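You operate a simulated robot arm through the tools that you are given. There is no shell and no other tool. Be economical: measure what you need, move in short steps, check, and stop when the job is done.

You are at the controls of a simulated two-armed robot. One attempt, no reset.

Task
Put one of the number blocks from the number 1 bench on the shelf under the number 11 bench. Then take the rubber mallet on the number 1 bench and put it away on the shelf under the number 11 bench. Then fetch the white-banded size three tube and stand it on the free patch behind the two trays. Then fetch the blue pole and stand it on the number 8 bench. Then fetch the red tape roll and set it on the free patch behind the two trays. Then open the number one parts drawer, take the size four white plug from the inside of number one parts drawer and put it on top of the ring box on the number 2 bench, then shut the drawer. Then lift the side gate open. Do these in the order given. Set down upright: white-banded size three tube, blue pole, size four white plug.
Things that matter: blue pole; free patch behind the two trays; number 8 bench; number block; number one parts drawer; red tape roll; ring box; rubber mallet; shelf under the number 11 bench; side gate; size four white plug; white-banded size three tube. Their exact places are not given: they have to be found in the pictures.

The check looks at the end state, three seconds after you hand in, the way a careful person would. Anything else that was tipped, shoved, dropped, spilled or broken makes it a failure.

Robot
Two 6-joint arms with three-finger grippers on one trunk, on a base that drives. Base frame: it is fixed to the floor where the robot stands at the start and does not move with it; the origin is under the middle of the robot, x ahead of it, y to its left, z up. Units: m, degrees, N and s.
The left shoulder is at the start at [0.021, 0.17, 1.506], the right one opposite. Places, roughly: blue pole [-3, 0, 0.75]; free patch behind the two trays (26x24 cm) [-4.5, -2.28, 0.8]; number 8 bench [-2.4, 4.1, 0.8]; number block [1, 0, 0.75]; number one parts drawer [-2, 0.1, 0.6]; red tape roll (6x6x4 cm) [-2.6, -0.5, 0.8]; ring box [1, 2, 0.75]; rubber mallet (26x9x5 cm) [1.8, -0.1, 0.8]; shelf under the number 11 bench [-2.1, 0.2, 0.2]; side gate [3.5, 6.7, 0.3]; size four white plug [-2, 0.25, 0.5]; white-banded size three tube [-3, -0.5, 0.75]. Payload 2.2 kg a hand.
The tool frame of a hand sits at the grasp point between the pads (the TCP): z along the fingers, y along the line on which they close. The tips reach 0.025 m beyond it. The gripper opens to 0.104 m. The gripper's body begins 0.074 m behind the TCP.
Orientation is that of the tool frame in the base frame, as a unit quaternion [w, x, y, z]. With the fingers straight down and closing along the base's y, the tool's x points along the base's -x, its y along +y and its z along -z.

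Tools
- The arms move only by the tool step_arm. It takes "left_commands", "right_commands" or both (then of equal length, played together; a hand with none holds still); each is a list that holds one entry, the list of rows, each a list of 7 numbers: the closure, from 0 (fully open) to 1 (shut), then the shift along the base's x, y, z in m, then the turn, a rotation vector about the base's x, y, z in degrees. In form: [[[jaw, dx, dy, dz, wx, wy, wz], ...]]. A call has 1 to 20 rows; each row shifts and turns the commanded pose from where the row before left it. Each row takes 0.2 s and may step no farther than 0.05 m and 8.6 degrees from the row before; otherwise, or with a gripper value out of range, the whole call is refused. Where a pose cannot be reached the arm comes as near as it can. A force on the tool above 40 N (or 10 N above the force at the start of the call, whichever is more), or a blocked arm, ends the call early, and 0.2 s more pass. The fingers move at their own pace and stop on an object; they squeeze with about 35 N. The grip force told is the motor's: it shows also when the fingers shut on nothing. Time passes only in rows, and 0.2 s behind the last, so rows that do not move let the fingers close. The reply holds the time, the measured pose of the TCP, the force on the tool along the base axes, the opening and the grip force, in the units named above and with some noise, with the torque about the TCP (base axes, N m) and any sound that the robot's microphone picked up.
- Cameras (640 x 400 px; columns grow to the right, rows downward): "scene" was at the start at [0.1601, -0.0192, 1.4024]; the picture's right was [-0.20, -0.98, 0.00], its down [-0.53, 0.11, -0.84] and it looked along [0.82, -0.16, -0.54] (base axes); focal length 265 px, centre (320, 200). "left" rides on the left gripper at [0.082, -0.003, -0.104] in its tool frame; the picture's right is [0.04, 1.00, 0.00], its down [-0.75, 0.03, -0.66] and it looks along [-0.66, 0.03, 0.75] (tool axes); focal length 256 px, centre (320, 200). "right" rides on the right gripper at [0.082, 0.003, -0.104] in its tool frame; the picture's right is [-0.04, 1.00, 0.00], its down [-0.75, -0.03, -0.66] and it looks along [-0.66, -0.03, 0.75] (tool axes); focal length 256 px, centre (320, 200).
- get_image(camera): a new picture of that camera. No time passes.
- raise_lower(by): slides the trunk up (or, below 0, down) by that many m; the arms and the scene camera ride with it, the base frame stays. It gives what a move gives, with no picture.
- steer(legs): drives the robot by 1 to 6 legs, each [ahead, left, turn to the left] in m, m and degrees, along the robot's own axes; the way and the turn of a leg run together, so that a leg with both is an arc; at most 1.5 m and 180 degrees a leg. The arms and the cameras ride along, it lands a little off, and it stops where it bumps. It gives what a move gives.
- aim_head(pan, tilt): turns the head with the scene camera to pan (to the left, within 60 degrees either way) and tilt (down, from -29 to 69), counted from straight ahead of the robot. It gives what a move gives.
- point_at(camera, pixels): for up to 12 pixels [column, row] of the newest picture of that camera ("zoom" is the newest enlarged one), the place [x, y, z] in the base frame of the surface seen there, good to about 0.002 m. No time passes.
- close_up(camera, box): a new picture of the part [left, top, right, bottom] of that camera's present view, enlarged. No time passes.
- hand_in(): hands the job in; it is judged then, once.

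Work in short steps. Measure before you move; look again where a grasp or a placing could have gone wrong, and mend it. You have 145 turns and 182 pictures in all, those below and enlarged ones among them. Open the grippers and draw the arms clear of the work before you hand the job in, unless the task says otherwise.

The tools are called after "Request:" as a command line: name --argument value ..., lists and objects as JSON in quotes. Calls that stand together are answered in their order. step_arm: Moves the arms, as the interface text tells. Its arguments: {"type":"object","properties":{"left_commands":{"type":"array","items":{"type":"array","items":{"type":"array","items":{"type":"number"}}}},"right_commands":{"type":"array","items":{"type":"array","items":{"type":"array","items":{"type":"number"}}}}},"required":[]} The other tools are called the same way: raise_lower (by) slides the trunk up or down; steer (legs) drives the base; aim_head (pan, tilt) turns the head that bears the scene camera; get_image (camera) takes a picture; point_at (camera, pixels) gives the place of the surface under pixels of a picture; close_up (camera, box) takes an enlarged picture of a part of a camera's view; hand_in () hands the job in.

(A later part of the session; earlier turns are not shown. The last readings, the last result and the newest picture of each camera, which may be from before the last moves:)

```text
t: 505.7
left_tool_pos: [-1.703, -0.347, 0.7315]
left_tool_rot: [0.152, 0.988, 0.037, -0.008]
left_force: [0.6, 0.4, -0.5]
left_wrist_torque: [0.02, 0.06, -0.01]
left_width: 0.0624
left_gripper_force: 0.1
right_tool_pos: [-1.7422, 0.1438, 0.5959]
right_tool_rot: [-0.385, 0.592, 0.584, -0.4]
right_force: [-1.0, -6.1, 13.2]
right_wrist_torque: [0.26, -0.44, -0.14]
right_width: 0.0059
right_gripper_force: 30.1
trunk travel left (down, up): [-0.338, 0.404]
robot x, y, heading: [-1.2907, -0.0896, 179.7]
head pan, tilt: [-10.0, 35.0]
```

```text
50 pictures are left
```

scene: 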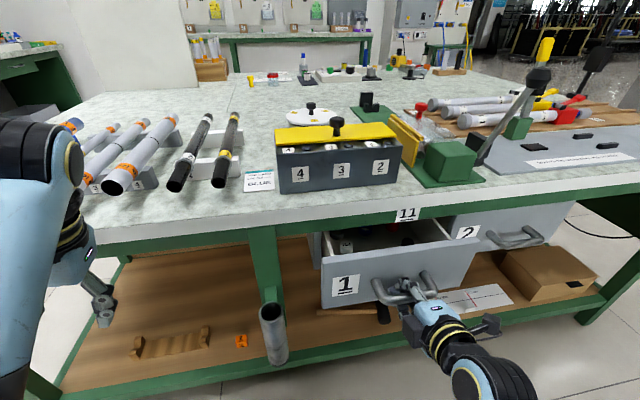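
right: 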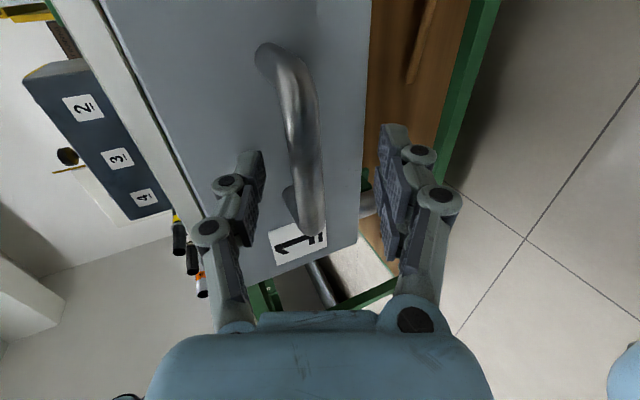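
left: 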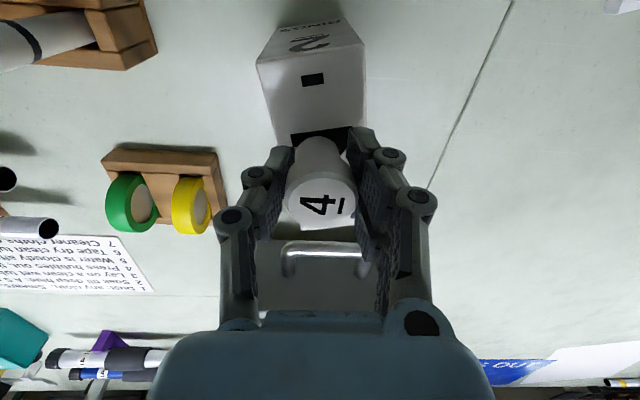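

Pushing works; ~0.085 remains. Drive 0.08 more and check.

Request:
steer --legs '[[0.082, 0, 0]]'

Request:
close_up --camera "scene" --box '[300, 190, 560, 340]'

Request:
point_at --camera "zoom" --pixels '[[110, 150], [400, 120], [590, 100], [150, 180]]'

```text
t: 506.7
left_tool_pos: [-1.7822, -0.3465, 0.7305]
left_tool_rot: [0.151, 0.988, 0.037, -0.008]
left_force: [-0.5, -0.2, -1.1]
left_wrist_torque: [-0.02, 0.01, 0.01]
left_width: 0.0623
left_gripper_force: 0.1
right_tool_pos: [-1.8237, 0.1462, 0.5959]
right_tool_rot: [-0.386, 0.591, 0.584, -0.4]
right_force: [-1.3, -0.5, 5.1]
right_wrist_torque: [0.16, -0.2, -0.15]
right_width: 0.006
right_gripper_force: 29.8
trunk travel left (down, up): [-0.338, 0.404]
robot x, y, heading: [-1.3792, -0.0858, 179.7]
head pan, tilt: [-10.0, 35.0]
```

```text
2.46 times, centred on (430, 265) of scene
```

zoom: 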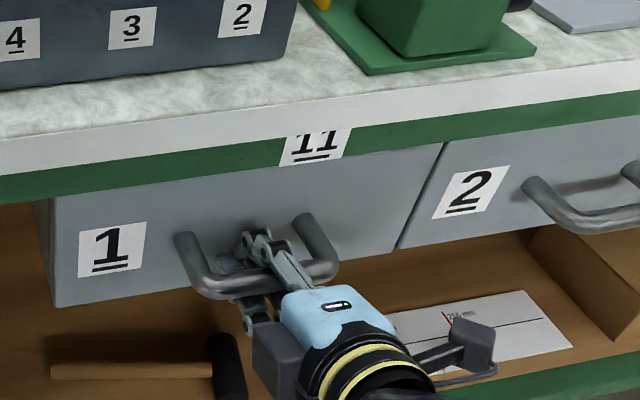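

```text
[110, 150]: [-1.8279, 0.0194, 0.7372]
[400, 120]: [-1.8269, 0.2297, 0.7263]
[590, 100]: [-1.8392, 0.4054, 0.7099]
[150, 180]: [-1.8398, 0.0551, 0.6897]
```

I compare the two drawer faces' x to confirm it is flush.

Request:
point_at --camera "zoom" --pixels '[[160, 240], [370, 230], [430, 220], [470, 160], [100, 290]]'

```text
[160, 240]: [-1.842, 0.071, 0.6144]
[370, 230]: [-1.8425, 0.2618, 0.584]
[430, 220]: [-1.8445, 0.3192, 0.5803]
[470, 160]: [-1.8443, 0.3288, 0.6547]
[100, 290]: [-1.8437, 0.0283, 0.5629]
```

Drawer 1 is within 2 mm of flush. I nudge 6 mm more, then open the gripper and withdraw along +x with the arm.

Request:
steer --legs '[[0.007, 0, 0]]'

Request:
step_arm --right_commands '[[[0.7, 0, 0, 0, 0, 0, 0], [0.4, 0, 0, 0, 0, 0, 0], [0.2, 0, 0, 0.006, 0, 0, 0], [0.1, 0, 0, 0.006, 0, 0, 0], [0.1, 0, 0, 0, 0, 0, 0]]]'

Request:
get_image --camera "right"

Request:
close_up --camera "scene" --box '[300, 190, 560, 340]'

```text
t: 507.4
left_tool_pos: [-1.7881, -0.3447, 0.7312]
left_tool_rot: [0.152, 0.988, 0.037, -0.008]
left_force: [-1.6, -0.6, 0.0]
left_wrist_torque: [-0.02, 0.0, 0.0]
left_width: 0.0624
left_gripper_force: 0.1
right_tool_pos: [-1.8271, 0.1455, 0.5929]
right_tool_rot: [-0.384, 0.592, 0.585, -0.399]
right_force: [31.7, -3.4, -0.4]
right_wrist_torque: [0.31, -0.33, -0.14]
right_width: 0.0091
right_gripper_force: 31.3
trunk travel left (down, up): [-0.338, 0.404]
robot x, y, heading: [-1.3864, -0.085, 179.4]
head pan, tilt: [-10.0, 35.0]
```

```text
t: 508.6
left_tool_pos: [-1.7886, -0.3455, 0.7305]
left_tool_rot: [0.151, 0.988, 0.038, -0.007]
left_force: [0.6, 0.0, -0.4]
left_wrist_torque: [0.01, -0.01, 0.01]
left_width: 0.0624
left_gripper_force: 0.1
right_tool_pos: [-1.8283, 0.1459, 0.6047]
right_tool_rot: [-0.383, 0.59, 0.586, -0.402]
right_force: [6.9, -0.5, -2.4]
right_wrist_torque: [-0.05, 0.14, -0.07]
right_width: 0.0966
right_gripper_force: 0.0
trunk travel left (down, up): [-0.338, 0.404]
robot x, y, heading: [-1.3869, -0.0888, 179.8]
head pan, tilt: [-10.0, 35.0]
```

```text
48 pictures are left
```

right: 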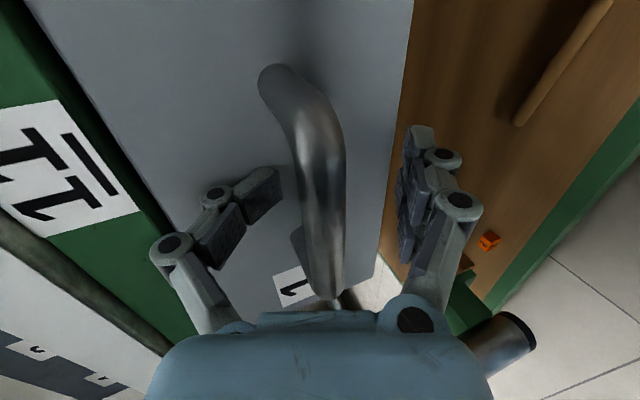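

```text
2.46 times, centred on (430, 265) of scene
```

zoom: 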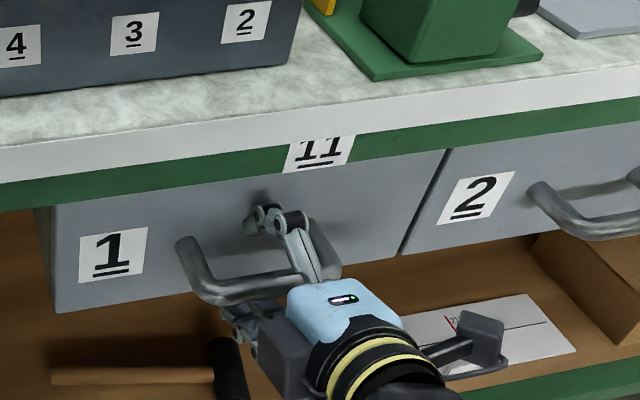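

The drawer is firmly shut and the bar is free between open fingers. I back straight out and check.

Request:
steer --legs '[[-0.2, 0, 0]]'

Request:
get_image --camera "scene"

Request:
point_at --camera "scene" --pixels '[[350, 232], [320, 205], [420, 205], [450, 225], [345, 215], [325, 235]]'

```text
t: 510.3
left_tool_pos: [-1.5863, -0.3467, 0.7309]
left_tool_rot: [0.152, 0.988, 0.037, -0.008]
left_force: [-0.1, 0.2, 1.1]
left_wrist_torque: [-0.01, 0.0, -0.02]
left_width: 0.0623
left_gripper_force: 0.1
right_tool_pos: [-1.623, 0.1452, 0.6044]
right_tool_rot: [-0.383, 0.589, 0.587, -0.402]
right_force: [-0.8, 0.3, 0.0]
right_wrist_torque: [0.01, 0.01, -0.02]
right_width: 0.0937
right_gripper_force: 0.1
trunk travel left (down, up): [-0.338, 0.404]
robot x, y, heading: [-1.1765, -0.0874, 179.8]
head pan, tilt: [-10.0, 35.0]
```

```text
46 pictures are left
```

scene: 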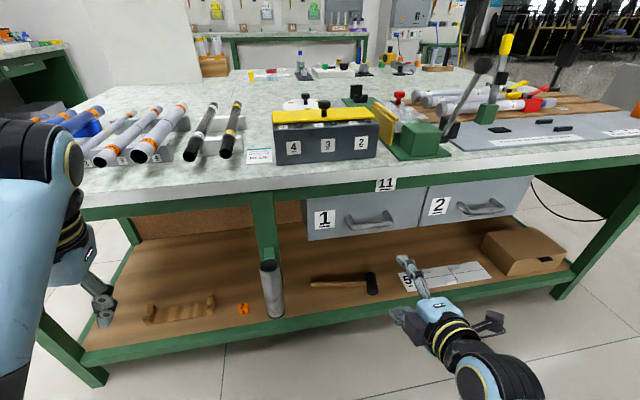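

```text
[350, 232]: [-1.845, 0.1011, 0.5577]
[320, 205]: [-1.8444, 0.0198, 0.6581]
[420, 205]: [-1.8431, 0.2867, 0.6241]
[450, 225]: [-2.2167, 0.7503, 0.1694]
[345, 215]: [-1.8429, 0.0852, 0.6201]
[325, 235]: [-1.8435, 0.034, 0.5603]
```

Drawer 1 is shut. Now for the side gate at ~(3.5,6.7): I raise the trunk, back off, and turn to look along +y for a route.

Request:
raise_lower --by 0.38

Request:
steer --legs '[[-0.7, 0, 0], [0, 0, -110]]'

Request:
aim_head --pan 0 --tilt 15

Request:
get_image --camera "scene"

```text
t: 513.9
left_tool_pos: [-1.5861, -0.3462, 1.1105]
left_tool_rot: [0.151, 0.988, 0.037, -0.007]
left_force: [0.6, -0.5, 0.8]
left_wrist_torque: [-0.01, -0.03, 0.02]
left_width: 0.0622
left_gripper_force: 0.0
right_tool_pos: [-1.6239, 0.1448, 0.9836]
right_tool_rot: [-0.382, 0.59, 0.586, -0.403]
right_force: [-0.3, 0.9, -0.4]
right_wrist_torque: [0.04, 0.01, 0.01]
right_width: 0.0937
right_gripper_force: 0.0
trunk travel left (down, up): [-0.718, 0.024]
robot x, y, heading: [-1.18, -0.089, 179.3]
head pan, tilt: [-10.0, 35.0]
```

```text
t: 522.3
left_tool_pos: [-0.5965, 0.3731, 1.1101]
left_tool_rot: [-0.083, -0.616, 0.773, 0.127]
left_force: [0.3, -0.7, -0.7]
left_wrist_torque: [0.01, 0.0, 0.0]
left_width: 0.0625
left_gripper_force: 0.0
right_tool_pos: [-0.1153, 0.2632, 0.9844]
right_tool_rot: [-0.552, 0.821, -0.127, 0.069]
right_force: [0.0, 0.1, 0.1]
right_wrist_torque: [0.0, -0.01, 0.03]
right_width: 0.0937
right_gripper_force: 0.0
trunk travel left (down, up): [-0.718, 0.024]
robot x, y, heading: [-0.4681, -0.0935, 72.1]
head pan, tilt: [-10.0, 35.0]
```

```text
t: 523.1
left_tool_pos: [-0.5972, 0.3735, 1.1106]
left_tool_rot: [-0.083, -0.616, 0.773, 0.127]
left_force: [0.0, -0.7, 0.3]
left_wrist_torque: [-0.01, 0.0, 0.03]
left_width: 0.0624
left_gripper_force: 0.1
right_tool_pos: [-0.1152, 0.2634, 0.9841]
right_tool_rot: [-0.551, 0.822, -0.128, 0.068]
right_force: [-0.5, 0.0, -0.2]
right_wrist_torque: [0.03, -0.04, 0.02]
right_width: 0.0937
right_gripper_force: 0.1
trunk travel left (down, up): [-0.718, 0.024]
robot x, y, heading: [-0.4688, -0.0937, 72.3]
head pan, tilt: [0.0, 15.0]
```

```text
45 pictures are left
```

scene: 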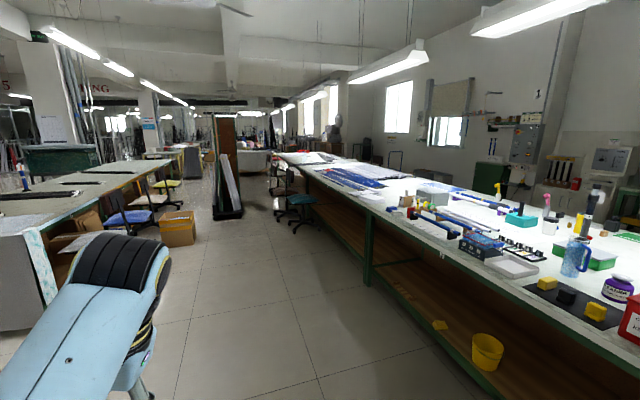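

I measure points: row end, chairs, panel trolley, and objects behind the row.

Request:
point_at --camera "scene" --pixels '[[280, 155], [300, 220], [228, 215], [270, 205], [395, 165], [365, 150], [335, 140], [178, 240], [375, 160], [255, 165], [405, 168], [280, 190]]'

Request:
close_up --camera "scene" --box '[200, 70, 460, 230]'

```text
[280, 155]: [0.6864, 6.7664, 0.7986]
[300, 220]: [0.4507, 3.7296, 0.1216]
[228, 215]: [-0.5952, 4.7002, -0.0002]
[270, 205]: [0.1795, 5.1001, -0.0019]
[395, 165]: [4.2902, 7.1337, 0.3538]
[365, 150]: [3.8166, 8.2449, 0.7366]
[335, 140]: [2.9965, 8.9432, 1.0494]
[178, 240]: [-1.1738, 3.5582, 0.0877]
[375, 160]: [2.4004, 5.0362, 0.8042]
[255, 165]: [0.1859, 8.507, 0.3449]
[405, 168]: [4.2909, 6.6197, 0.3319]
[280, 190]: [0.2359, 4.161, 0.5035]
```

```text
2.46 times, centred on (330, 150) of scene
```

zoom: 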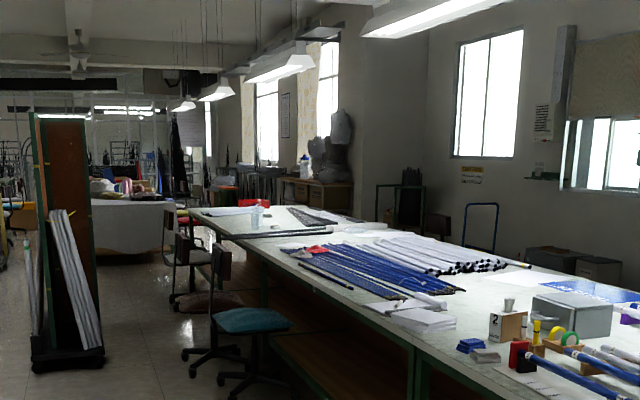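

The gate area is beyond the bench row, reachable by the far aisle (x≈2.5–4). I drive round the right end of bench 1 and turn to look along that aisle.

Request:
steer --legs '[[0, 0, -72], [0, -0.98, 0], [1.5, 0, 0], [1.5, 0, 0], [0.25, 0, 0], [0, 0, 80]]'

Request:
get_image --camera "scene"

```text
t: 550.4
left_tool_pos: [2.6114, -0.5912, 1.1113]
left_tool_rot: [-0.093, -0.675, 0.722, 0.12]
left_force: [0.3, 0.3, -0.7]
left_wrist_torque: [0.0, 0.0, 0.01]
left_width: 0.0625
left_gripper_force: 0.0
right_tool_pos: [3.1026, -0.6244, 0.9839]
right_tool_rot: [-0.555, 0.829, -0.061, 0.025]
right_force: [-0.3, -0.3, -0.5]
right_wrist_torque: [-0.01, 0.02, -0.01]
right_width: 0.0936
right_gripper_force: 0.0
trunk travel left (down, up): [-0.718, 0.024]
robot x, y, heading: [2.8066, -1.0358, 81.1]
head pan, tilt: [0.0, 15.0]
```

```text
43 pictures are left
```

scene: 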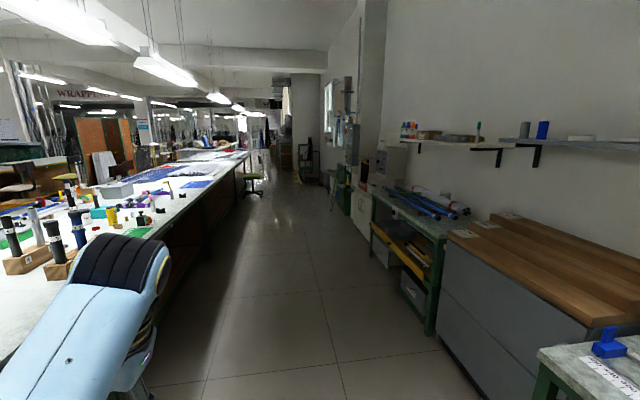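

The aisle is open. I zoom at its far end to spot the gate.

Request:
close_up --camera "scene" --box '[230, 110, 390, 210]'

Request:
point_at --camera "scene" --pixels '[[305, 175], [303, 150], [330, 190], [250, 190], [365, 225], [435, 320], [345, 190], [240, 170], [215, 185]]'

```text
4.00 times, centred on (310, 160) of scene
```

zoom: 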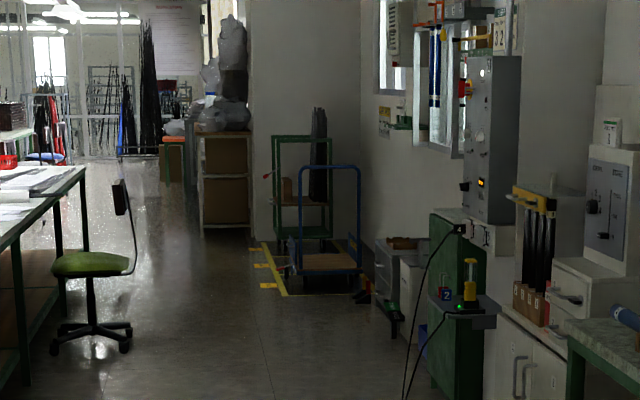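

```text
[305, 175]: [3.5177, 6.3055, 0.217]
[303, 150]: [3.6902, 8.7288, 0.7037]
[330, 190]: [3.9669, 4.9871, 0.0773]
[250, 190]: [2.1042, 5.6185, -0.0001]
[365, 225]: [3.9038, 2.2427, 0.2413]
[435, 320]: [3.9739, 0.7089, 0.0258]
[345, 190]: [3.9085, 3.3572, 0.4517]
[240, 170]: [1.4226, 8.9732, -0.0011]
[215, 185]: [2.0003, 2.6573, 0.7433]
```

A blue platform trolley stands at ~(3.5,6.3). I drive up the aisle to y≈4.8 and look.

Request:
steer --legs '[[0, 0, 9], [1.5, 0, 0], [1.5, 0, 0], [1.5, 0, 0], [1.2, 0, 0]]'

Request:
aim_head --pan -20 --tilt 30

Request:
get_image --camera "scene"

```text
t: 578.2
left_tool_pos: [2.567, 5.0732, 1.1116]
left_tool_rot: [0.102, 0.724, -0.673, -0.113]
left_force: [0.2, 0.3, -0.1]
left_wrist_torque: [-0.02, -0.02, 0.0]
left_width: 0.0624
left_gripper_force: 0.1
right_tool_pos: [3.0604, 5.1104, 0.9842]
right_tool_rot: [-0.556, 0.831, -0.002, -0.015]
right_force: [-0.2, -0.1, 0.9]
right_wrist_torque: [0.02, -0.01, 0.01]
right_width: 0.0938
right_gripper_force: 0.0
trunk travel left (down, up): [-0.718, 0.024]
robot x, y, heading: [2.8237, 4.6652, 89.5]
head pan, tilt: [0.0, 15.0]
```

```text
t: 579.1
left_tool_pos: [2.5673, 5.0715, 1.1098]
left_tool_rot: [0.102, 0.724, -0.673, -0.113]
left_force: [-0.1, -0.1, -0.2]
left_wrist_torque: [0.02, 0.01, 0.0]
left_width: 0.0622
left_gripper_force: 0.1
right_tool_pos: [3.0593, 5.1114, 0.9839]
right_tool_rot: [-0.555, 0.832, -0.002, -0.015]
right_force: [-0.5, -0.9, -0.2]
right_wrist_torque: [-0.02, -0.01, -0.02]
right_width: 0.0933
right_gripper_force: 0.1
trunk travel left (down, up): [-0.718, 0.024]
robot x, y, heading: [2.8223, 4.6619, 89.8]
head pan, tilt: [-20.0, 30.0]
```

```text
41 pictures are left
```

scene: 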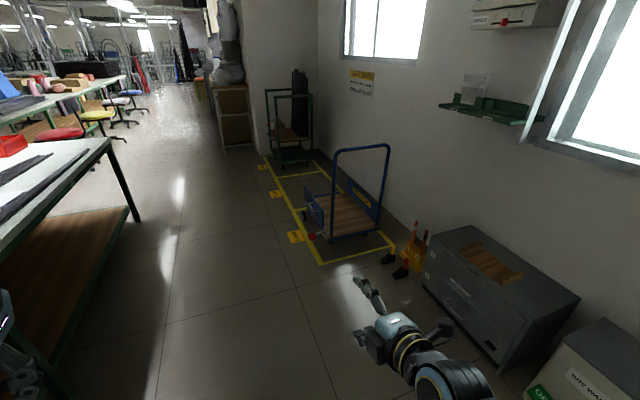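

The blue trolley at (345,205) has a side panel on the left (320,205). Zoom in.

Request:
close_up --camera "scene" --box '[270, 135, 420, 275]'

Request:
point_at --camera "scene" --pixels '[[306, 192], [313, 212], [325, 222], [327, 238], [335, 240], [380, 228], [345, 205], [360, 195], [333, 160], [388, 150], [308, 215], [320, 205]]'

```text
2.86 times, centred on (345, 205) of scene
```

zoom: 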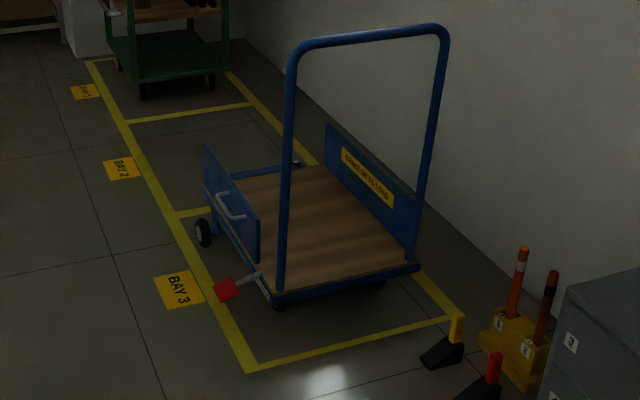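

```text
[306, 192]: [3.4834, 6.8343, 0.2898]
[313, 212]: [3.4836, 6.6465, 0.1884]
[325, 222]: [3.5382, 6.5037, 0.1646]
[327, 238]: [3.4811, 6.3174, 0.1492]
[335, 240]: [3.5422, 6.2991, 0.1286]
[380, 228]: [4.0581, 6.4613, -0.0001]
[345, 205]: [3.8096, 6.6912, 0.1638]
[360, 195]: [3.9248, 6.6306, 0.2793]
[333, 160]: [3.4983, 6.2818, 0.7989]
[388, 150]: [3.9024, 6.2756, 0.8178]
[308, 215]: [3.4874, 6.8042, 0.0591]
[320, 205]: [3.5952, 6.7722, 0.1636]
```

The left gate panel (x≈3.48, y 6.5–6.85) carries a U-handle on its outside. I drive up to y≈6.66 and turn to face it.

Request:
steer --legs '[[1.5, 0, 0], [0.5, 0, 0], [0, 0, -90]]'

Request:
aim_head --pan 0 --tilt 55

Request:
get_image --camera "scene"

```text
t: 592.9
left_tool_pos: [3.2629, 6.9371, 1.1098]
left_tool_rot: [0.007, -0.041, 0.987, 0.152]
left_force: [-0.3, -0.2, -0.4]
left_wrist_torque: [0.0, 0.0, 0.0]
left_width: 0.0627
left_gripper_force: 0.1
right_tool_pos: [3.3052, 6.4461, 0.9844]
right_tool_rot: [-0.404, 0.589, -0.587, 0.381]
right_force: [0.0, 0.0, 0.5]
right_wrist_torque: [-0.02, 0.02, -0.01]
right_width: 0.0936
right_gripper_force: 0.1
trunk travel left (down, up): [-0.718, 0.024]
robot x, y, heading: [2.8569, 6.6786, -0.2]
head pan, tilt: [-20.0, 30.0]
```

```text
t: 593.8
left_tool_pos: [3.2621, 6.9381, 1.111]
left_tool_rot: [0.007, -0.041, 0.988, 0.151]
left_force: [0.1, 0.2, 0.4]
left_wrist_torque: [-0.02, 0.03, 0.02]
left_width: 0.0624
left_gripper_force: 0.0
right_tool_pos: [3.3044, 6.447, 0.9836]
right_tool_rot: [-0.405, 0.589, -0.587, 0.38]
right_force: [0.1, 0.2, -0.4]
right_wrist_torque: [-0.04, -0.05, 0.0]
right_width: 0.0937
right_gripper_force: 0.0
trunk travel left (down, up): [-0.718, 0.024]
robot x, y, heading: [2.8573, 6.6782, 0.1]
head pan, tilt: [0.0, 55.0]
```

```text
39 pictures are left
```

scene: 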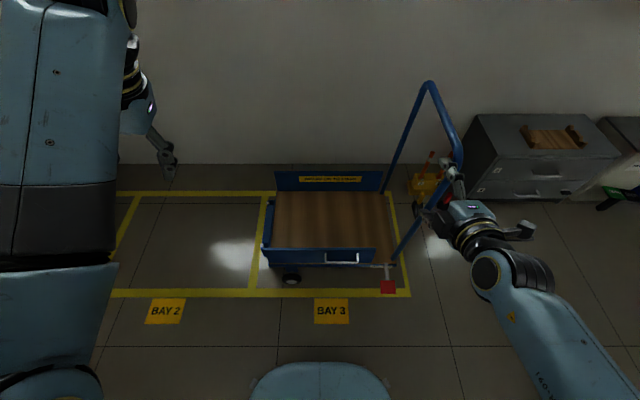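

Gate handle at (342,258). Zoom and measure.

Request:
close_up --camera "scene" --box '[255, 160, 415, 300]'

Request:
point_at --camera "scene" --pixels '[[327, 262], [342, 263], [357, 262], [342, 258], [342, 252], [300, 256], [300, 250], [300, 262], [372, 256], [272, 260], [388, 286], [375, 265]]'

```text
2.86 times, centred on (335, 230) of scene
```

zoom: 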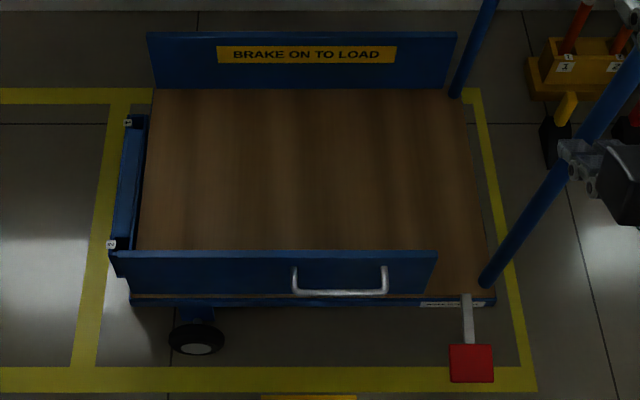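

```text
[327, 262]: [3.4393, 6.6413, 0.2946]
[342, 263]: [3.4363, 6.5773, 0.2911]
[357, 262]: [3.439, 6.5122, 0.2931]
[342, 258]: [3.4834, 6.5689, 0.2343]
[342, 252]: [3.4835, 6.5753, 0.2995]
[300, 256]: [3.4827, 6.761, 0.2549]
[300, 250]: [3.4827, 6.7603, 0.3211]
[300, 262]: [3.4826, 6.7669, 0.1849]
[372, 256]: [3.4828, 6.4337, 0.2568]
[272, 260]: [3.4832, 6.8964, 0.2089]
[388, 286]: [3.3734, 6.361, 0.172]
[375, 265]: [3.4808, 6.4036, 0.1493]
```

Handle bar: x≈3.44, z≈0.293, y 6.51–6.64. The right hand already has the right pitch; I strafe left 0.125, back 0.1, and lower the trunk to bring it to handle height.

Request:
steer --legs '[[-0.1, 0.125, 0]]'

Request:
raise_lower --by -0.4

Request:
raise_lower --by -0.25

Request:
get_image --camera "scene"

Request:
get_image --camera "right"

```text
t: 595.2
left_tool_pos: [3.1617, 7.0655, 1.1111]
left_tool_rot: [0.007, -0.041, 0.987, 0.152]
left_force: [-0.6, 0.6, -0.8]
left_wrist_torque: [-0.01, -0.03, 0.01]
left_width: 0.0625
left_gripper_force: 0.1
right_tool_pos: [3.2038, 6.5732, 0.9847]
right_tool_rot: [-0.404, 0.589, -0.587, 0.382]
right_force: [-0.2, -0.1, -0.7]
right_wrist_torque: [-0.02, 0.02, -0.01]
right_width: 0.0935
right_gripper_force: 0.1
trunk travel left (down, up): [-0.718, 0.024]
robot x, y, heading: [2.7585, 6.804, -0.2]
head pan, tilt: [0.0, 55.0]
```

```text
t: 599.0
left_tool_pos: [3.1615, 7.0646, 0.7107]
left_tool_rot: [0.007, -0.04, 0.987, 0.154]
left_force: [0.0, -0.9, -0.9]
left_wrist_torque: [0.06, 0.01, 0.02]
left_width: 0.0625
left_gripper_force: 0.1
right_tool_pos: [3.2029, 6.5721, 0.5844]
right_tool_rot: [0.404, -0.588, 0.588, -0.382]
right_force: [0.9, -0.4, 0.5]
right_wrist_torque: [0.02, 0.04, -0.01]
right_width: 0.0939
right_gripper_force: 0.1
trunk travel left (down, up): [-0.318, 0.424]
robot x, y, heading: [2.7565, 6.8021, -0.1]
head pan, tilt: [0.0, 55.0]
```

```text
t: 601.6
left_tool_pos: [3.1549, 7.0901, 0.4574]
left_tool_rot: [0.001, -0.035, 0.982, 0.185]
left_force: [-0.1, 1.3, -0.9]
left_wrist_torque: [0.0, -0.01, 0.0]
left_width: 0.0621
left_gripper_force: 0.0
right_tool_pos: [3.2033, 6.5726, 0.3341]
right_tool_rot: [-0.405, 0.589, -0.587, 0.381]
right_force: [0.2, -1.2, -0.1]
right_wrist_torque: [0.0, 0.02, 0.0]
right_width: 0.0935
right_gripper_force: 0.0
trunk travel left (down, up): [-0.068, 0.674]
robot x, y, heading: [2.7573, 6.8058, -0.2]
head pan, tilt: [0.0, 55.0]
```

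```text
37 pictures are left
```

scene: 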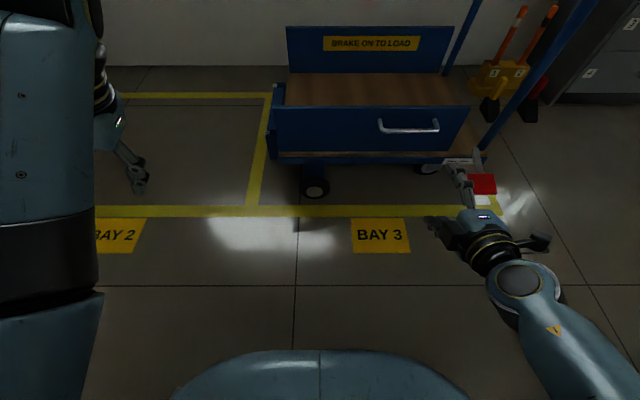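

```text
36 pictures are left
```

right: 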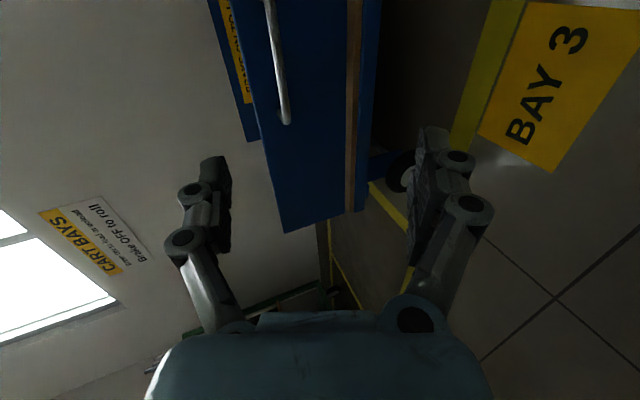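

I re-measure the handle from the scene and read the small label by the deck edge.

Request:
point_at --camera "scene" --pixels '[[382, 124], [408, 130], [435, 128], [408, 120], [300, 130], [455, 125], [280, 110]]'

Request:
close_up --camera "scene" --box '[360, 90, 520, 210]'

Request:
close_up --camera "right" --box '[20, 170, 180, 290]'

```text
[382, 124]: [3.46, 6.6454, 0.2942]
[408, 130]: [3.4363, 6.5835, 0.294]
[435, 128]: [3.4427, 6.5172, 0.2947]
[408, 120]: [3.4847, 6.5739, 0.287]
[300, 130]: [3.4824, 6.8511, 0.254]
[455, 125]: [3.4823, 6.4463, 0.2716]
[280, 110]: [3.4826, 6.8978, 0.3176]
```

```text
3.33 times, centred on (440, 150) of scene
```

zoom: 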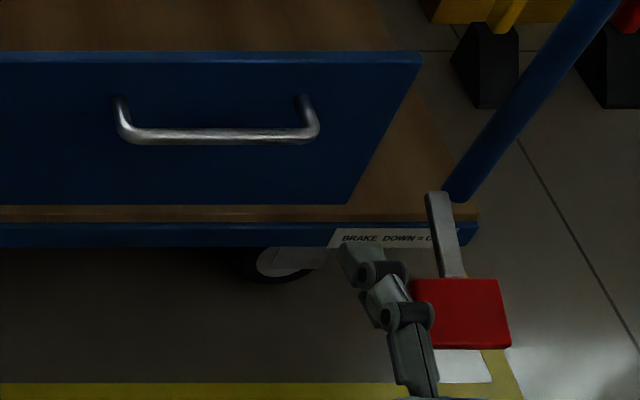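

```text
3.33 times, centred on (100, 230) of right
```

zoom: 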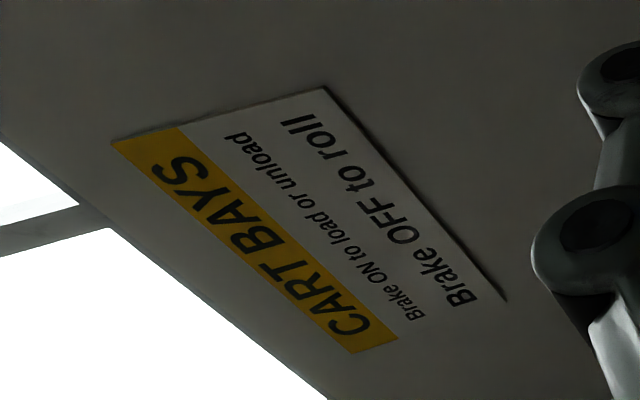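

The label reads "BRAKE DOWN = …"; I only lift. Bar at (3.4385, 6.58, 0.294). I lower the trunk 0.04, set the jaw to 5 cm, and drive ahead 0.19.

Request:
raise_lower --by -0.04

Request:
step_arm --right_commands '[[[0.45, 0, 0, 0, 0, 0, 0], [0.45, 0, 0, 0, 0, 0, 0], [0.45, 0, 0, 0, 0, 0, 0]]]'

Request:
steer --legs '[[0.19, 0, 0]]'

Request:
get_image --camera "right"

Request:
get_image --camera "scene"

```text
t: 602.4
left_tool_pos: [3.158, 7.0951, 0.4213]
left_tool_rot: [0.005, -0.034, 0.981, 0.193]
left_force: [0.1, -0.4, 0.3]
left_wrist_torque: [0.03, -0.01, -0.01]
left_width: 0.0625
left_gripper_force: 0.1
right_tool_pos: [3.2036, 6.5715, 0.2934]
right_tool_rot: [-0.405, 0.589, -0.587, 0.382]
right_force: [0.4, 0.3, 0.5]
right_wrist_torque: [-0.03, -0.02, 0.0]
right_width: 0.0938
right_gripper_force: 0.0
trunk travel left (down, up): [-0.028, 0.714]
robot x, y, heading: [2.7579, 6.8036, -0.1]
head pan, tilt: [0.0, 55.0]
```

```text
t: 603.2
left_tool_pos: [3.1603, 7.0937, 0.4211]
left_tool_rot: [0.006, -0.034, 0.981, 0.192]
left_force: [0.3, 0.0, 0.0]
left_wrist_torque: [-0.03, 0.01, -0.03]
left_width: 0.0623
left_gripper_force: 0.0
right_tool_pos: [3.2028, 6.5734, 0.2947]
right_tool_rot: [-0.405, 0.589, -0.587, 0.381]
right_force: [0.4, -1.0, 0.7]
right_wrist_torque: [-0.02, -0.03, -0.02]
right_width: 0.0573
right_gripper_force: 0.0
trunk travel left (down, up): [-0.028, 0.714]
robot x, y, heading: [2.7549, 6.8027, 0.1]
head pan, tilt: [0.0, 55.0]
```

```text
t: 604.8
left_tool_pos: [3.3492, 7.0925, 0.4224]
left_tool_rot: [0.009, -0.033, 0.981, 0.191]
left_force: [0.1, 0.3, 0.6]
left_wrist_torque: [0.01, 0.0, -0.05]
left_width: 0.0626
left_gripper_force: 0.0
right_tool_pos: [3.3874, 6.5701, 0.294]
right_tool_rot: [0.403, -0.588, 0.589, -0.382]
right_force: [-0.6, 0.4, -0.3]
right_wrist_torque: [0.0, -0.03, 0.03]
right_width: 0.0573
right_gripper_force: 0.1
trunk travel left (down, up): [-0.028, 0.714]
robot x, y, heading: [2.941, 6.8035, -0.4]
head pan, tilt: [0.0, 55.0]
```

```text
33 pictures are left
```

right: 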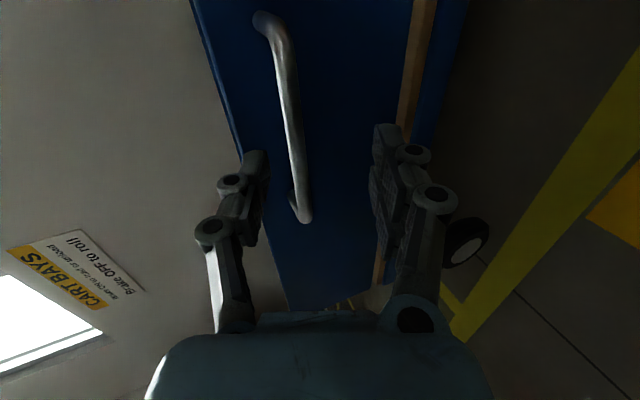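

```text
32 pictures are left
```

scene: 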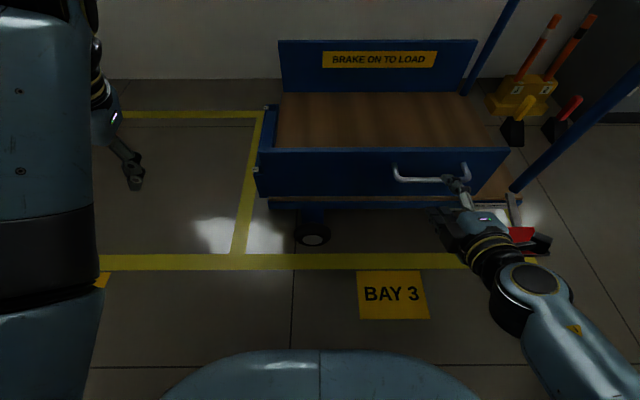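

The bar is between the fingers. I drive the last 0.05 and check before closing.

Request:
steer --legs '[[0.048, 0, 0]]'

Request:
get_image --camera "right"

```text
t: 605.7
left_tool_pos: [3.3969, 7.0923, 0.4227]
left_tool_rot: [0.01, -0.033, 0.981, 0.192]
left_force: [-0.2, 0.2, 0.4]
left_wrist_torque: [-0.01, 0.06, -0.04]
left_width: 0.0623
left_gripper_force: 0.0
right_tool_pos: [3.4374, 6.5687, 0.2938]
right_tool_rot: [0.404, -0.587, 0.588, -0.382]
right_force: [0.9, -0.8, -0.5]
right_wrist_torque: [-0.01, -0.04, 0.02]
right_width: 0.0572
right_gripper_force: 0.1
trunk travel left (down, up): [-0.028, 0.714]
robot x, y, heading: [2.9899, 6.8081, -0.2]
head pan, tilt: [0.0, 55.0]
```

```text
31 pictures are left
```

right: 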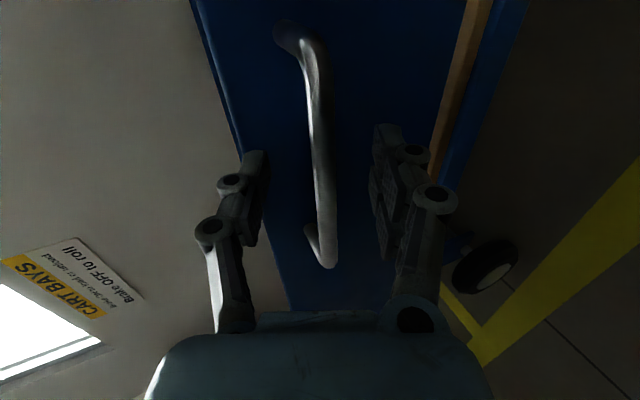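

Centred on the bar. Close and lift a little (2–3 cm), watching the force.

Request:
step_arm --right_commands '[[[0.8, 0, 0, 0, 0, 0, 0], [1, 0, 0, 0, 0, 0, 0], [1, 0, 0, 0, 0, 0, 0], [1, 0, 0, 0, 0, 0, 0], [1, 0, 0, 0.01, 0, 0, 0], [1, 0, 0, 0.01, 0, 0, 0], [1, 0, 0, 0.01, 0, 0, 0], [1, 0, 0, 0, 0, 0, 0]]]'

Request:
get_image --camera "scene"

```text
t: 607.4
left_tool_pos: [3.3978, 7.0931, 0.4217]
left_tool_rot: [0.008, -0.033, 0.98, 0.194]
left_force: [0.4, 0.7, -0.6]
left_wrist_torque: [-0.03, 0.0, -0.02]
left_width: 0.0623
left_gripper_force: 0.0
right_tool_pos: [3.4287, 6.5749, 0.2931]
right_tool_rot: [-0.391, 0.602, -0.594, 0.364]
right_force: [7.2, 2.3, -60.8]
right_wrist_torque: [-0.9, 0.44, 0.81]
right_width: 0.0073
right_gripper_force: 34.2
right hand out of reach, approached as far as the arm can: row 5, 6
trunk travel left (down, up): [-0.028, 0.714]
robot x, y, heading: [2.99, 6.8022, -0.2]
head pan, tilt: [0.0, 55.0]
stopped in row 8 (right hand): the force on the tool passed its limit at 72 N (the readings are from after the stop); the commanded pose is now the measured one
```

```text
30 pictures are left
```

scene: 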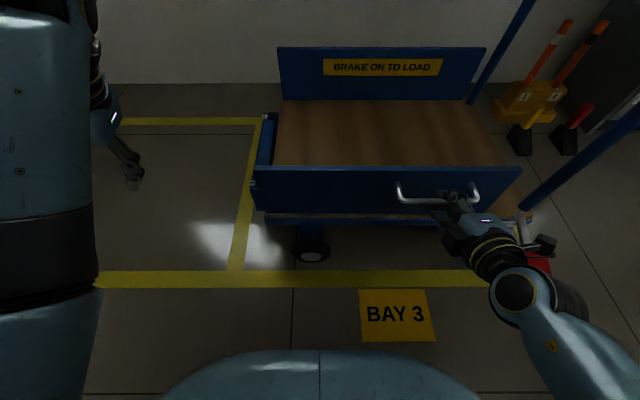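

The gate resists with 60 N, so something holds it or its motion differs. I relax the grip and inspect the gate and its ends closely.

Request:
step_arm --right_commands '[[[0.8, 0, 0, 0, 0, 0, 0], [0.5, 0, 0, 0, 0, 0, 0], [0.45, 0, 0, 0, 0, 0, 0]]]'

Request:
close_up --camera "scene" --box '[240, 100, 400, 280]'

Request:
close_up --camera "scene" --box '[440, 150, 600, 290]'

Request:
point_at --camera "scene" --pixels '[[300, 185], [500, 185], [262, 175], [540, 263], [525, 225]]'

```text
t: 608.2
left_tool_pos: [3.3966, 7.0936, 0.4229]
left_tool_rot: [0.01, -0.033, 0.981, 0.193]
left_force: [-1.3, -1.0, 0.2]
left_wrist_torque: [0.0, 0.01, 0.05]
left_width: 0.0621
left_gripper_force: 0.1
right_tool_pos: [3.4352, 6.5719, 0.307]
right_tool_rot: [-0.399, 0.593, -0.59, 0.375]
right_force: [-0.7, 0.4, 0.1]
right_wrist_torque: [-0.03, -0.01, 0.01]
right_width: 0.0571
right_gripper_force: 0.0
trunk travel left (down, up): [-0.028, 0.714]
robot x, y, heading: [2.9885, 6.8043, -0.1]
head pan, tilt: [0.0, 55.0]
```

```text
2.22 times, centred on (320, 190) of scene
```

zoom: 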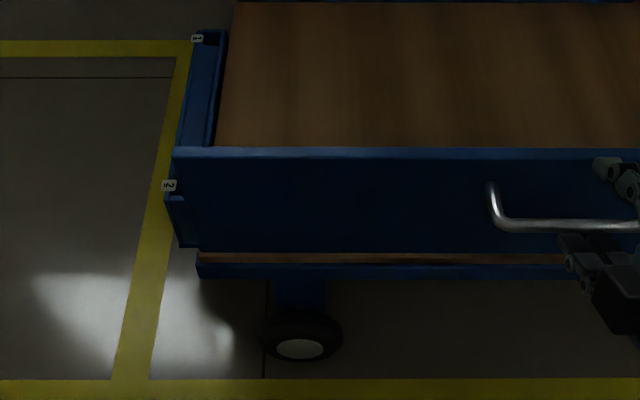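

```text
2.86 times, centred on (520, 220) of scene
```

zoom: 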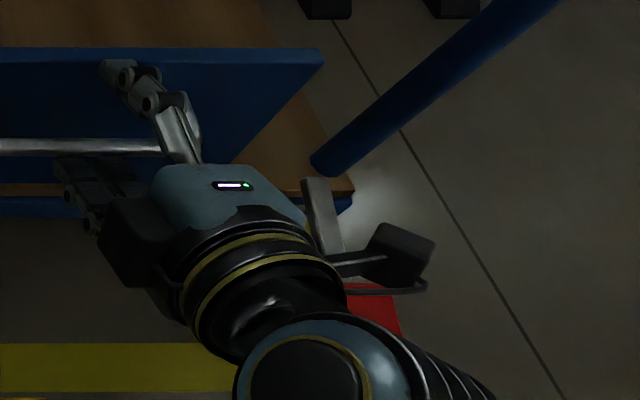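

```text
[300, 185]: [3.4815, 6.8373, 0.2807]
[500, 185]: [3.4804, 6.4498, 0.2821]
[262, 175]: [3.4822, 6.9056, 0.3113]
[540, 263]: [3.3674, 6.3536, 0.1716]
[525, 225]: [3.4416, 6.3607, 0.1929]
```

The gate panel hasn't moved. I regrip the bar and try a small purely vertical lift with the trunk (3 cm), reading the force.

Request:
step_arm --right_commands '[[[0.45, 0, 0, -0.013, 0, 0, 0], [0.8, 0.002, 0, 0, 0, 0, 0], [1, 0, 0, 0, 0, 0, 0], [1, 0, 0, 0, 0, 0, 0], [1, 0, 0, 0, 0, 0, 0]]]'

Request:
raise_lower --by 0.03

Request:
get_image --camera "scene"

Request:
point_at --camera "scene" --pixels '[[300, 170], [300, 185], [500, 175], [262, 175], [400, 195], [290, 218]]'

```text
t: 609.4
left_tool_pos: [3.3976, 7.0936, 0.4221]
left_tool_rot: [0.009, -0.034, 0.981, 0.193]
left_force: [-0.3, 0.6, -0.8]
left_wrist_torque: [-0.01, 0.03, 0.02]
left_width: 0.0623
left_gripper_force: 0.0
right_tool_pos: [3.4365, 6.5732, 0.2909]
right_tool_rot: [-0.397, 0.596, -0.59, 0.373]
right_force: [7.7, 0.5, 0.1]
right_wrist_torque: [-1.09, 0.02, 0.16]
right_width: 0.0062
right_gripper_force: 31.8
trunk travel left (down, up): [-0.028, 0.714]
robot x, y, heading: [2.9932, 6.799, -0.3]
head pan, tilt: [0.0, 55.0]
```

```text
t: 610.0
left_tool_pos: [3.3989, 7.0927, 0.4463]
left_tool_rot: [0.01, -0.034, 0.981, 0.193]
left_force: [0.1, 1.0, -1.3]
left_wrist_torque: [0.01, 0.05, 0.03]
left_width: 0.0623
left_gripper_force: 0.1
right_tool_pos: [3.4248, 6.5765, 0.2971]
right_tool_rot: [-0.388, 0.608, -0.595, 0.355]
right_force: [-5.0, 3.7, -60.2]
right_wrist_torque: [-0.6, 0.6, 1.19]
right_width: 0.0084
right_gripper_force: 34.9
trunk travel left (down, up): [-0.052, 0.69]
robot x, y, heading: [2.99, 6.8007, -0.3]
head pan, tilt: [0.0, 55.0]
stopped: the force on the tool passed its limit at 76 N (the readings are from after the stop); the commanded pose is now the measured one
```

```text
27 pictures are left
```

scene: 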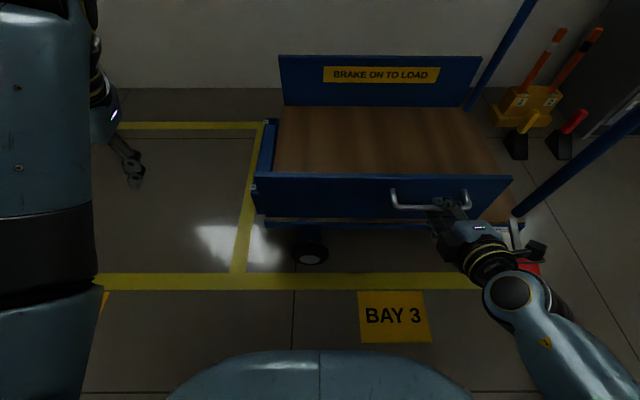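

```text
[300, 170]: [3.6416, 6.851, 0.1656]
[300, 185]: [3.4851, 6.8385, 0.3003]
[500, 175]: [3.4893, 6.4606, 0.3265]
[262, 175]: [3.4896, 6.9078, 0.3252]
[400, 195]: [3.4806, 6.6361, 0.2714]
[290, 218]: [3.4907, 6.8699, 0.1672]
```

Still held firmly, so I stop pulling and release. The corner at y≈6.9 shows tabs "1" and "2"; I look at it with the left wrist camera and a zoom.

Request:
step_arm --right_commands '[[[0.8, 0, 0, 0, 0, 0, 0], [0.5, 0, 0, 0, 0, 0, 0], [0.45, 0, 0, 0, 0, 0, 0]]]'

Request:
close_up --camera "scene" --box '[240, 105, 310, 235]'

Request:
close_up --camera "scene" --box '[380, 160, 600, 290]'

Request:
get_image --camera "left"

```text
t: 610.8
left_tool_pos: [3.3968, 7.0934, 0.4484]
left_tool_rot: [0.012, -0.034, 0.981, 0.192]
left_force: [0.7, -0.6, 0.4]
left_wrist_torque: [-0.04, 0.02, 0.0]
left_width: 0.0622
left_gripper_force: 0.0
right_tool_pos: [3.4339, 6.575, 0.312]
right_tool_rot: [-0.395, 0.598, -0.592, 0.369]
right_force: [-0.2, 0.2, 0.0]
right_wrist_torque: [-0.01, -0.03, 0.01]
right_width: 0.0572
right_gripper_force: 0.0
trunk travel left (down, up): [-0.052, 0.69]
robot x, y, heading: [2.9894, 6.8024, -0.2]
head pan, tilt: [0.0, 55.0]
```

```text
3.08 times, centred on (275, 170) of scene
```

zoom: 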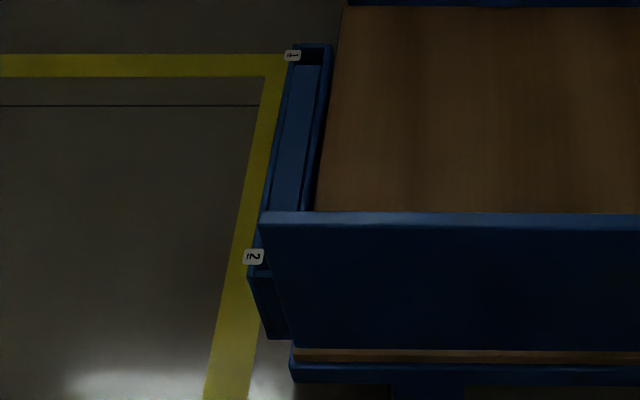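

```text
2.91 times, centred on (490, 225) of scene
```

zoom: 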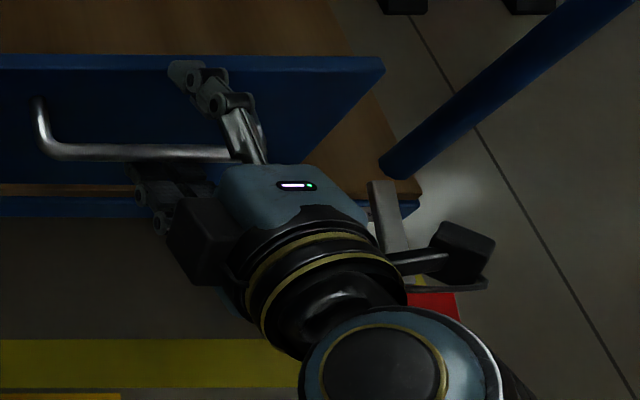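

```text
24 pictures are left
```

left: 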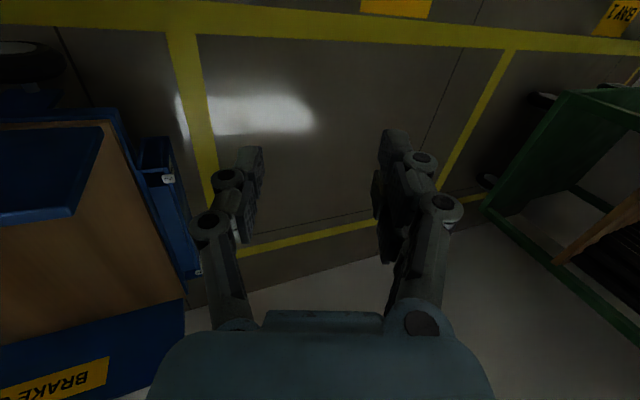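

The "1/2" part is just a pocket box, not a latch. I test whether the gate swings: regrip and pull gently 1.5 cm toward me (-x), reading the force.

Request:
step_arm --right_commands '[[[0.45, 0.003, 0, -0.016, 0, 0, 0], [0.8, 0, 0, 0, 0, 0, 0], [1, 0, 0, 0, 0, 0, 0], [1, 0, 0, 0, 0, 0, 0], [1, -0.005, 0, 0, 0, 0, 0], [1, -0.005, 0, 0, 0, 0, 0], [1, -0.005, 0, 0, 0, 0, 0], [1, 0, 0, 0, 0, 0, 0]]]'

Request:
point_at --camera "scene" --pixels '[[300, 185], [500, 178], [300, 210]]'

```text
t: 612.6
left_tool_pos: [3.3985, 7.0925, 0.4474]
left_tool_rot: [0.009, -0.034, 0.981, 0.193]
left_force: [-0.1, -0.5, 0.7]
left_wrist_torque: [0.0, -0.01, 0.03]
left_width: 0.0625
left_gripper_force: 0.1
right_tool_pos: [3.421, 6.5749, 0.2893]
right_tool_rot: [-0.392, 0.6, -0.594, 0.366]
right_force: [27.2, 2.4, 0.0]
right_wrist_torque: [-1.06, 0.14, -0.31]
right_width: 0.0061
right_gripper_force: 34.2
trunk travel left (down, up): [-0.052, 0.69]
robot x, y, heading: [2.9897, 6.8055, -0.3]
head pan, tilt: [0.0, 55.0]
```

```text
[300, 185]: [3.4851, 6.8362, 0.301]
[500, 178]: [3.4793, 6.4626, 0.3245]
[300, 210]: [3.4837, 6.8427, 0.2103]
```

Pull gives 27 N with 1.5 cm motion; I look to see whether the gate itself has tilted.

Request:
close_up --camera "scene" --box '[240, 120, 560, 320]'

Request:
point_at --camera "zoom" --pixels '[[120, 115], [120, 150], [120, 190], [520, 115], [500, 180], [330, 125], [330, 190], [335, 145], [450, 150], [100, 205]]'

```text
2.00 times, centred on (400, 220) of scene
```

zoom: 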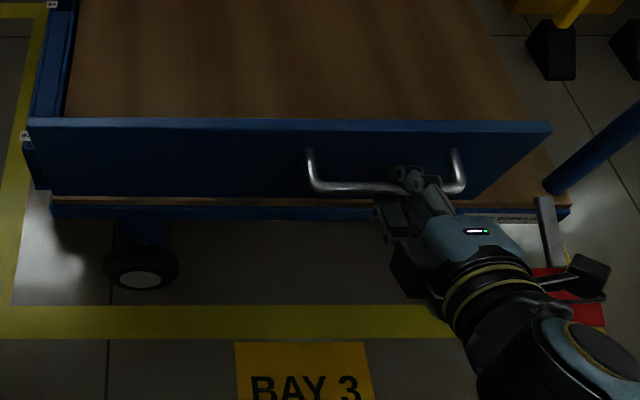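

```text
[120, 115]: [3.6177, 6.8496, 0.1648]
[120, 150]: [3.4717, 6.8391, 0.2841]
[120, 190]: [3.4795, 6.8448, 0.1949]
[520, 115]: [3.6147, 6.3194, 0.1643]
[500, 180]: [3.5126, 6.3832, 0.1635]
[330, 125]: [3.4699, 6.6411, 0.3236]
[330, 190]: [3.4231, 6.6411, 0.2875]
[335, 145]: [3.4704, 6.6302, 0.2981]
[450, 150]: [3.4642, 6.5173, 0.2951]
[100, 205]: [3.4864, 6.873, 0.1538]
```

The gate's top leans out (x 3.470 at z 0.32 vs 3.480 at z 0.19): it is hinged along its bottom edge, and lifting straight only pressed it on its stop. I keep hold and swing the bar outward along the arc.

Request:
step_arm --right_commands '[[[1, -0.008, 0, -0.004, 0, 0, 0], [1, -0.008, 0, -0.005, 0, 0, 0], [1, -0.009, 0, -0.007, 0, 0, 0], [1, -0.009, 0, -0.008, 0, 0, 0], [1, -0.007, 0, -0.008, 0, 0, 0], [1, -0.007, 0, -0.01, 0, 0, 0], [1, 0, 0, 0, 0, 0, 0]]]'

Request:
close_up --camera "scene" --box '[240, 120, 560, 320]'

Request:
point_at --camera "zoom" --pixels '[[120, 125], [120, 150], [120, 190], [250, 130], [250, 190], [80, 120], [100, 205]]'

```text
t: 614.2
left_tool_pos: [3.3968, 7.0934, 0.4492]
left_tool_rot: [0.011, -0.035, 0.981, 0.192]
left_force: [-0.4, 0.3, -0.2]
left_wrist_torque: [-0.01, 0.02, 0.02]
left_width: 0.0624
left_gripper_force: 0.0
right_tool_pos: [3.3727, 6.5754, 0.2519]
right_tool_rot: [-0.395, 0.598, -0.592, 0.368]
right_force: [-5.1, -7.2, -0.6]
right_wrist_torque: [-0.61, 0.05, 0.27]
right_width: 0.0064
right_gripper_force: 33.7
trunk travel left (down, up): [-0.052, 0.69]
robot x, y, heading: [2.9878, 6.7987, -0.4]
head pan, tilt: [0.0, 55.0]
```

```text
2.00 times, centred on (400, 220) of scene
```

zoom: 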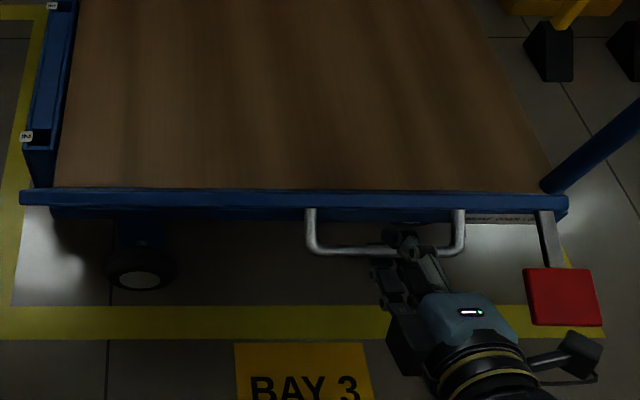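

```text
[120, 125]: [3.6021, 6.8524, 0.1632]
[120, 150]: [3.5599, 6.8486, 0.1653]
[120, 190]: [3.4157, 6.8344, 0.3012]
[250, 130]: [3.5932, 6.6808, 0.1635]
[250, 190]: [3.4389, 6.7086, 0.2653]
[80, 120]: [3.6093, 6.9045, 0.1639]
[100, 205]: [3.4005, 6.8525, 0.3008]
```

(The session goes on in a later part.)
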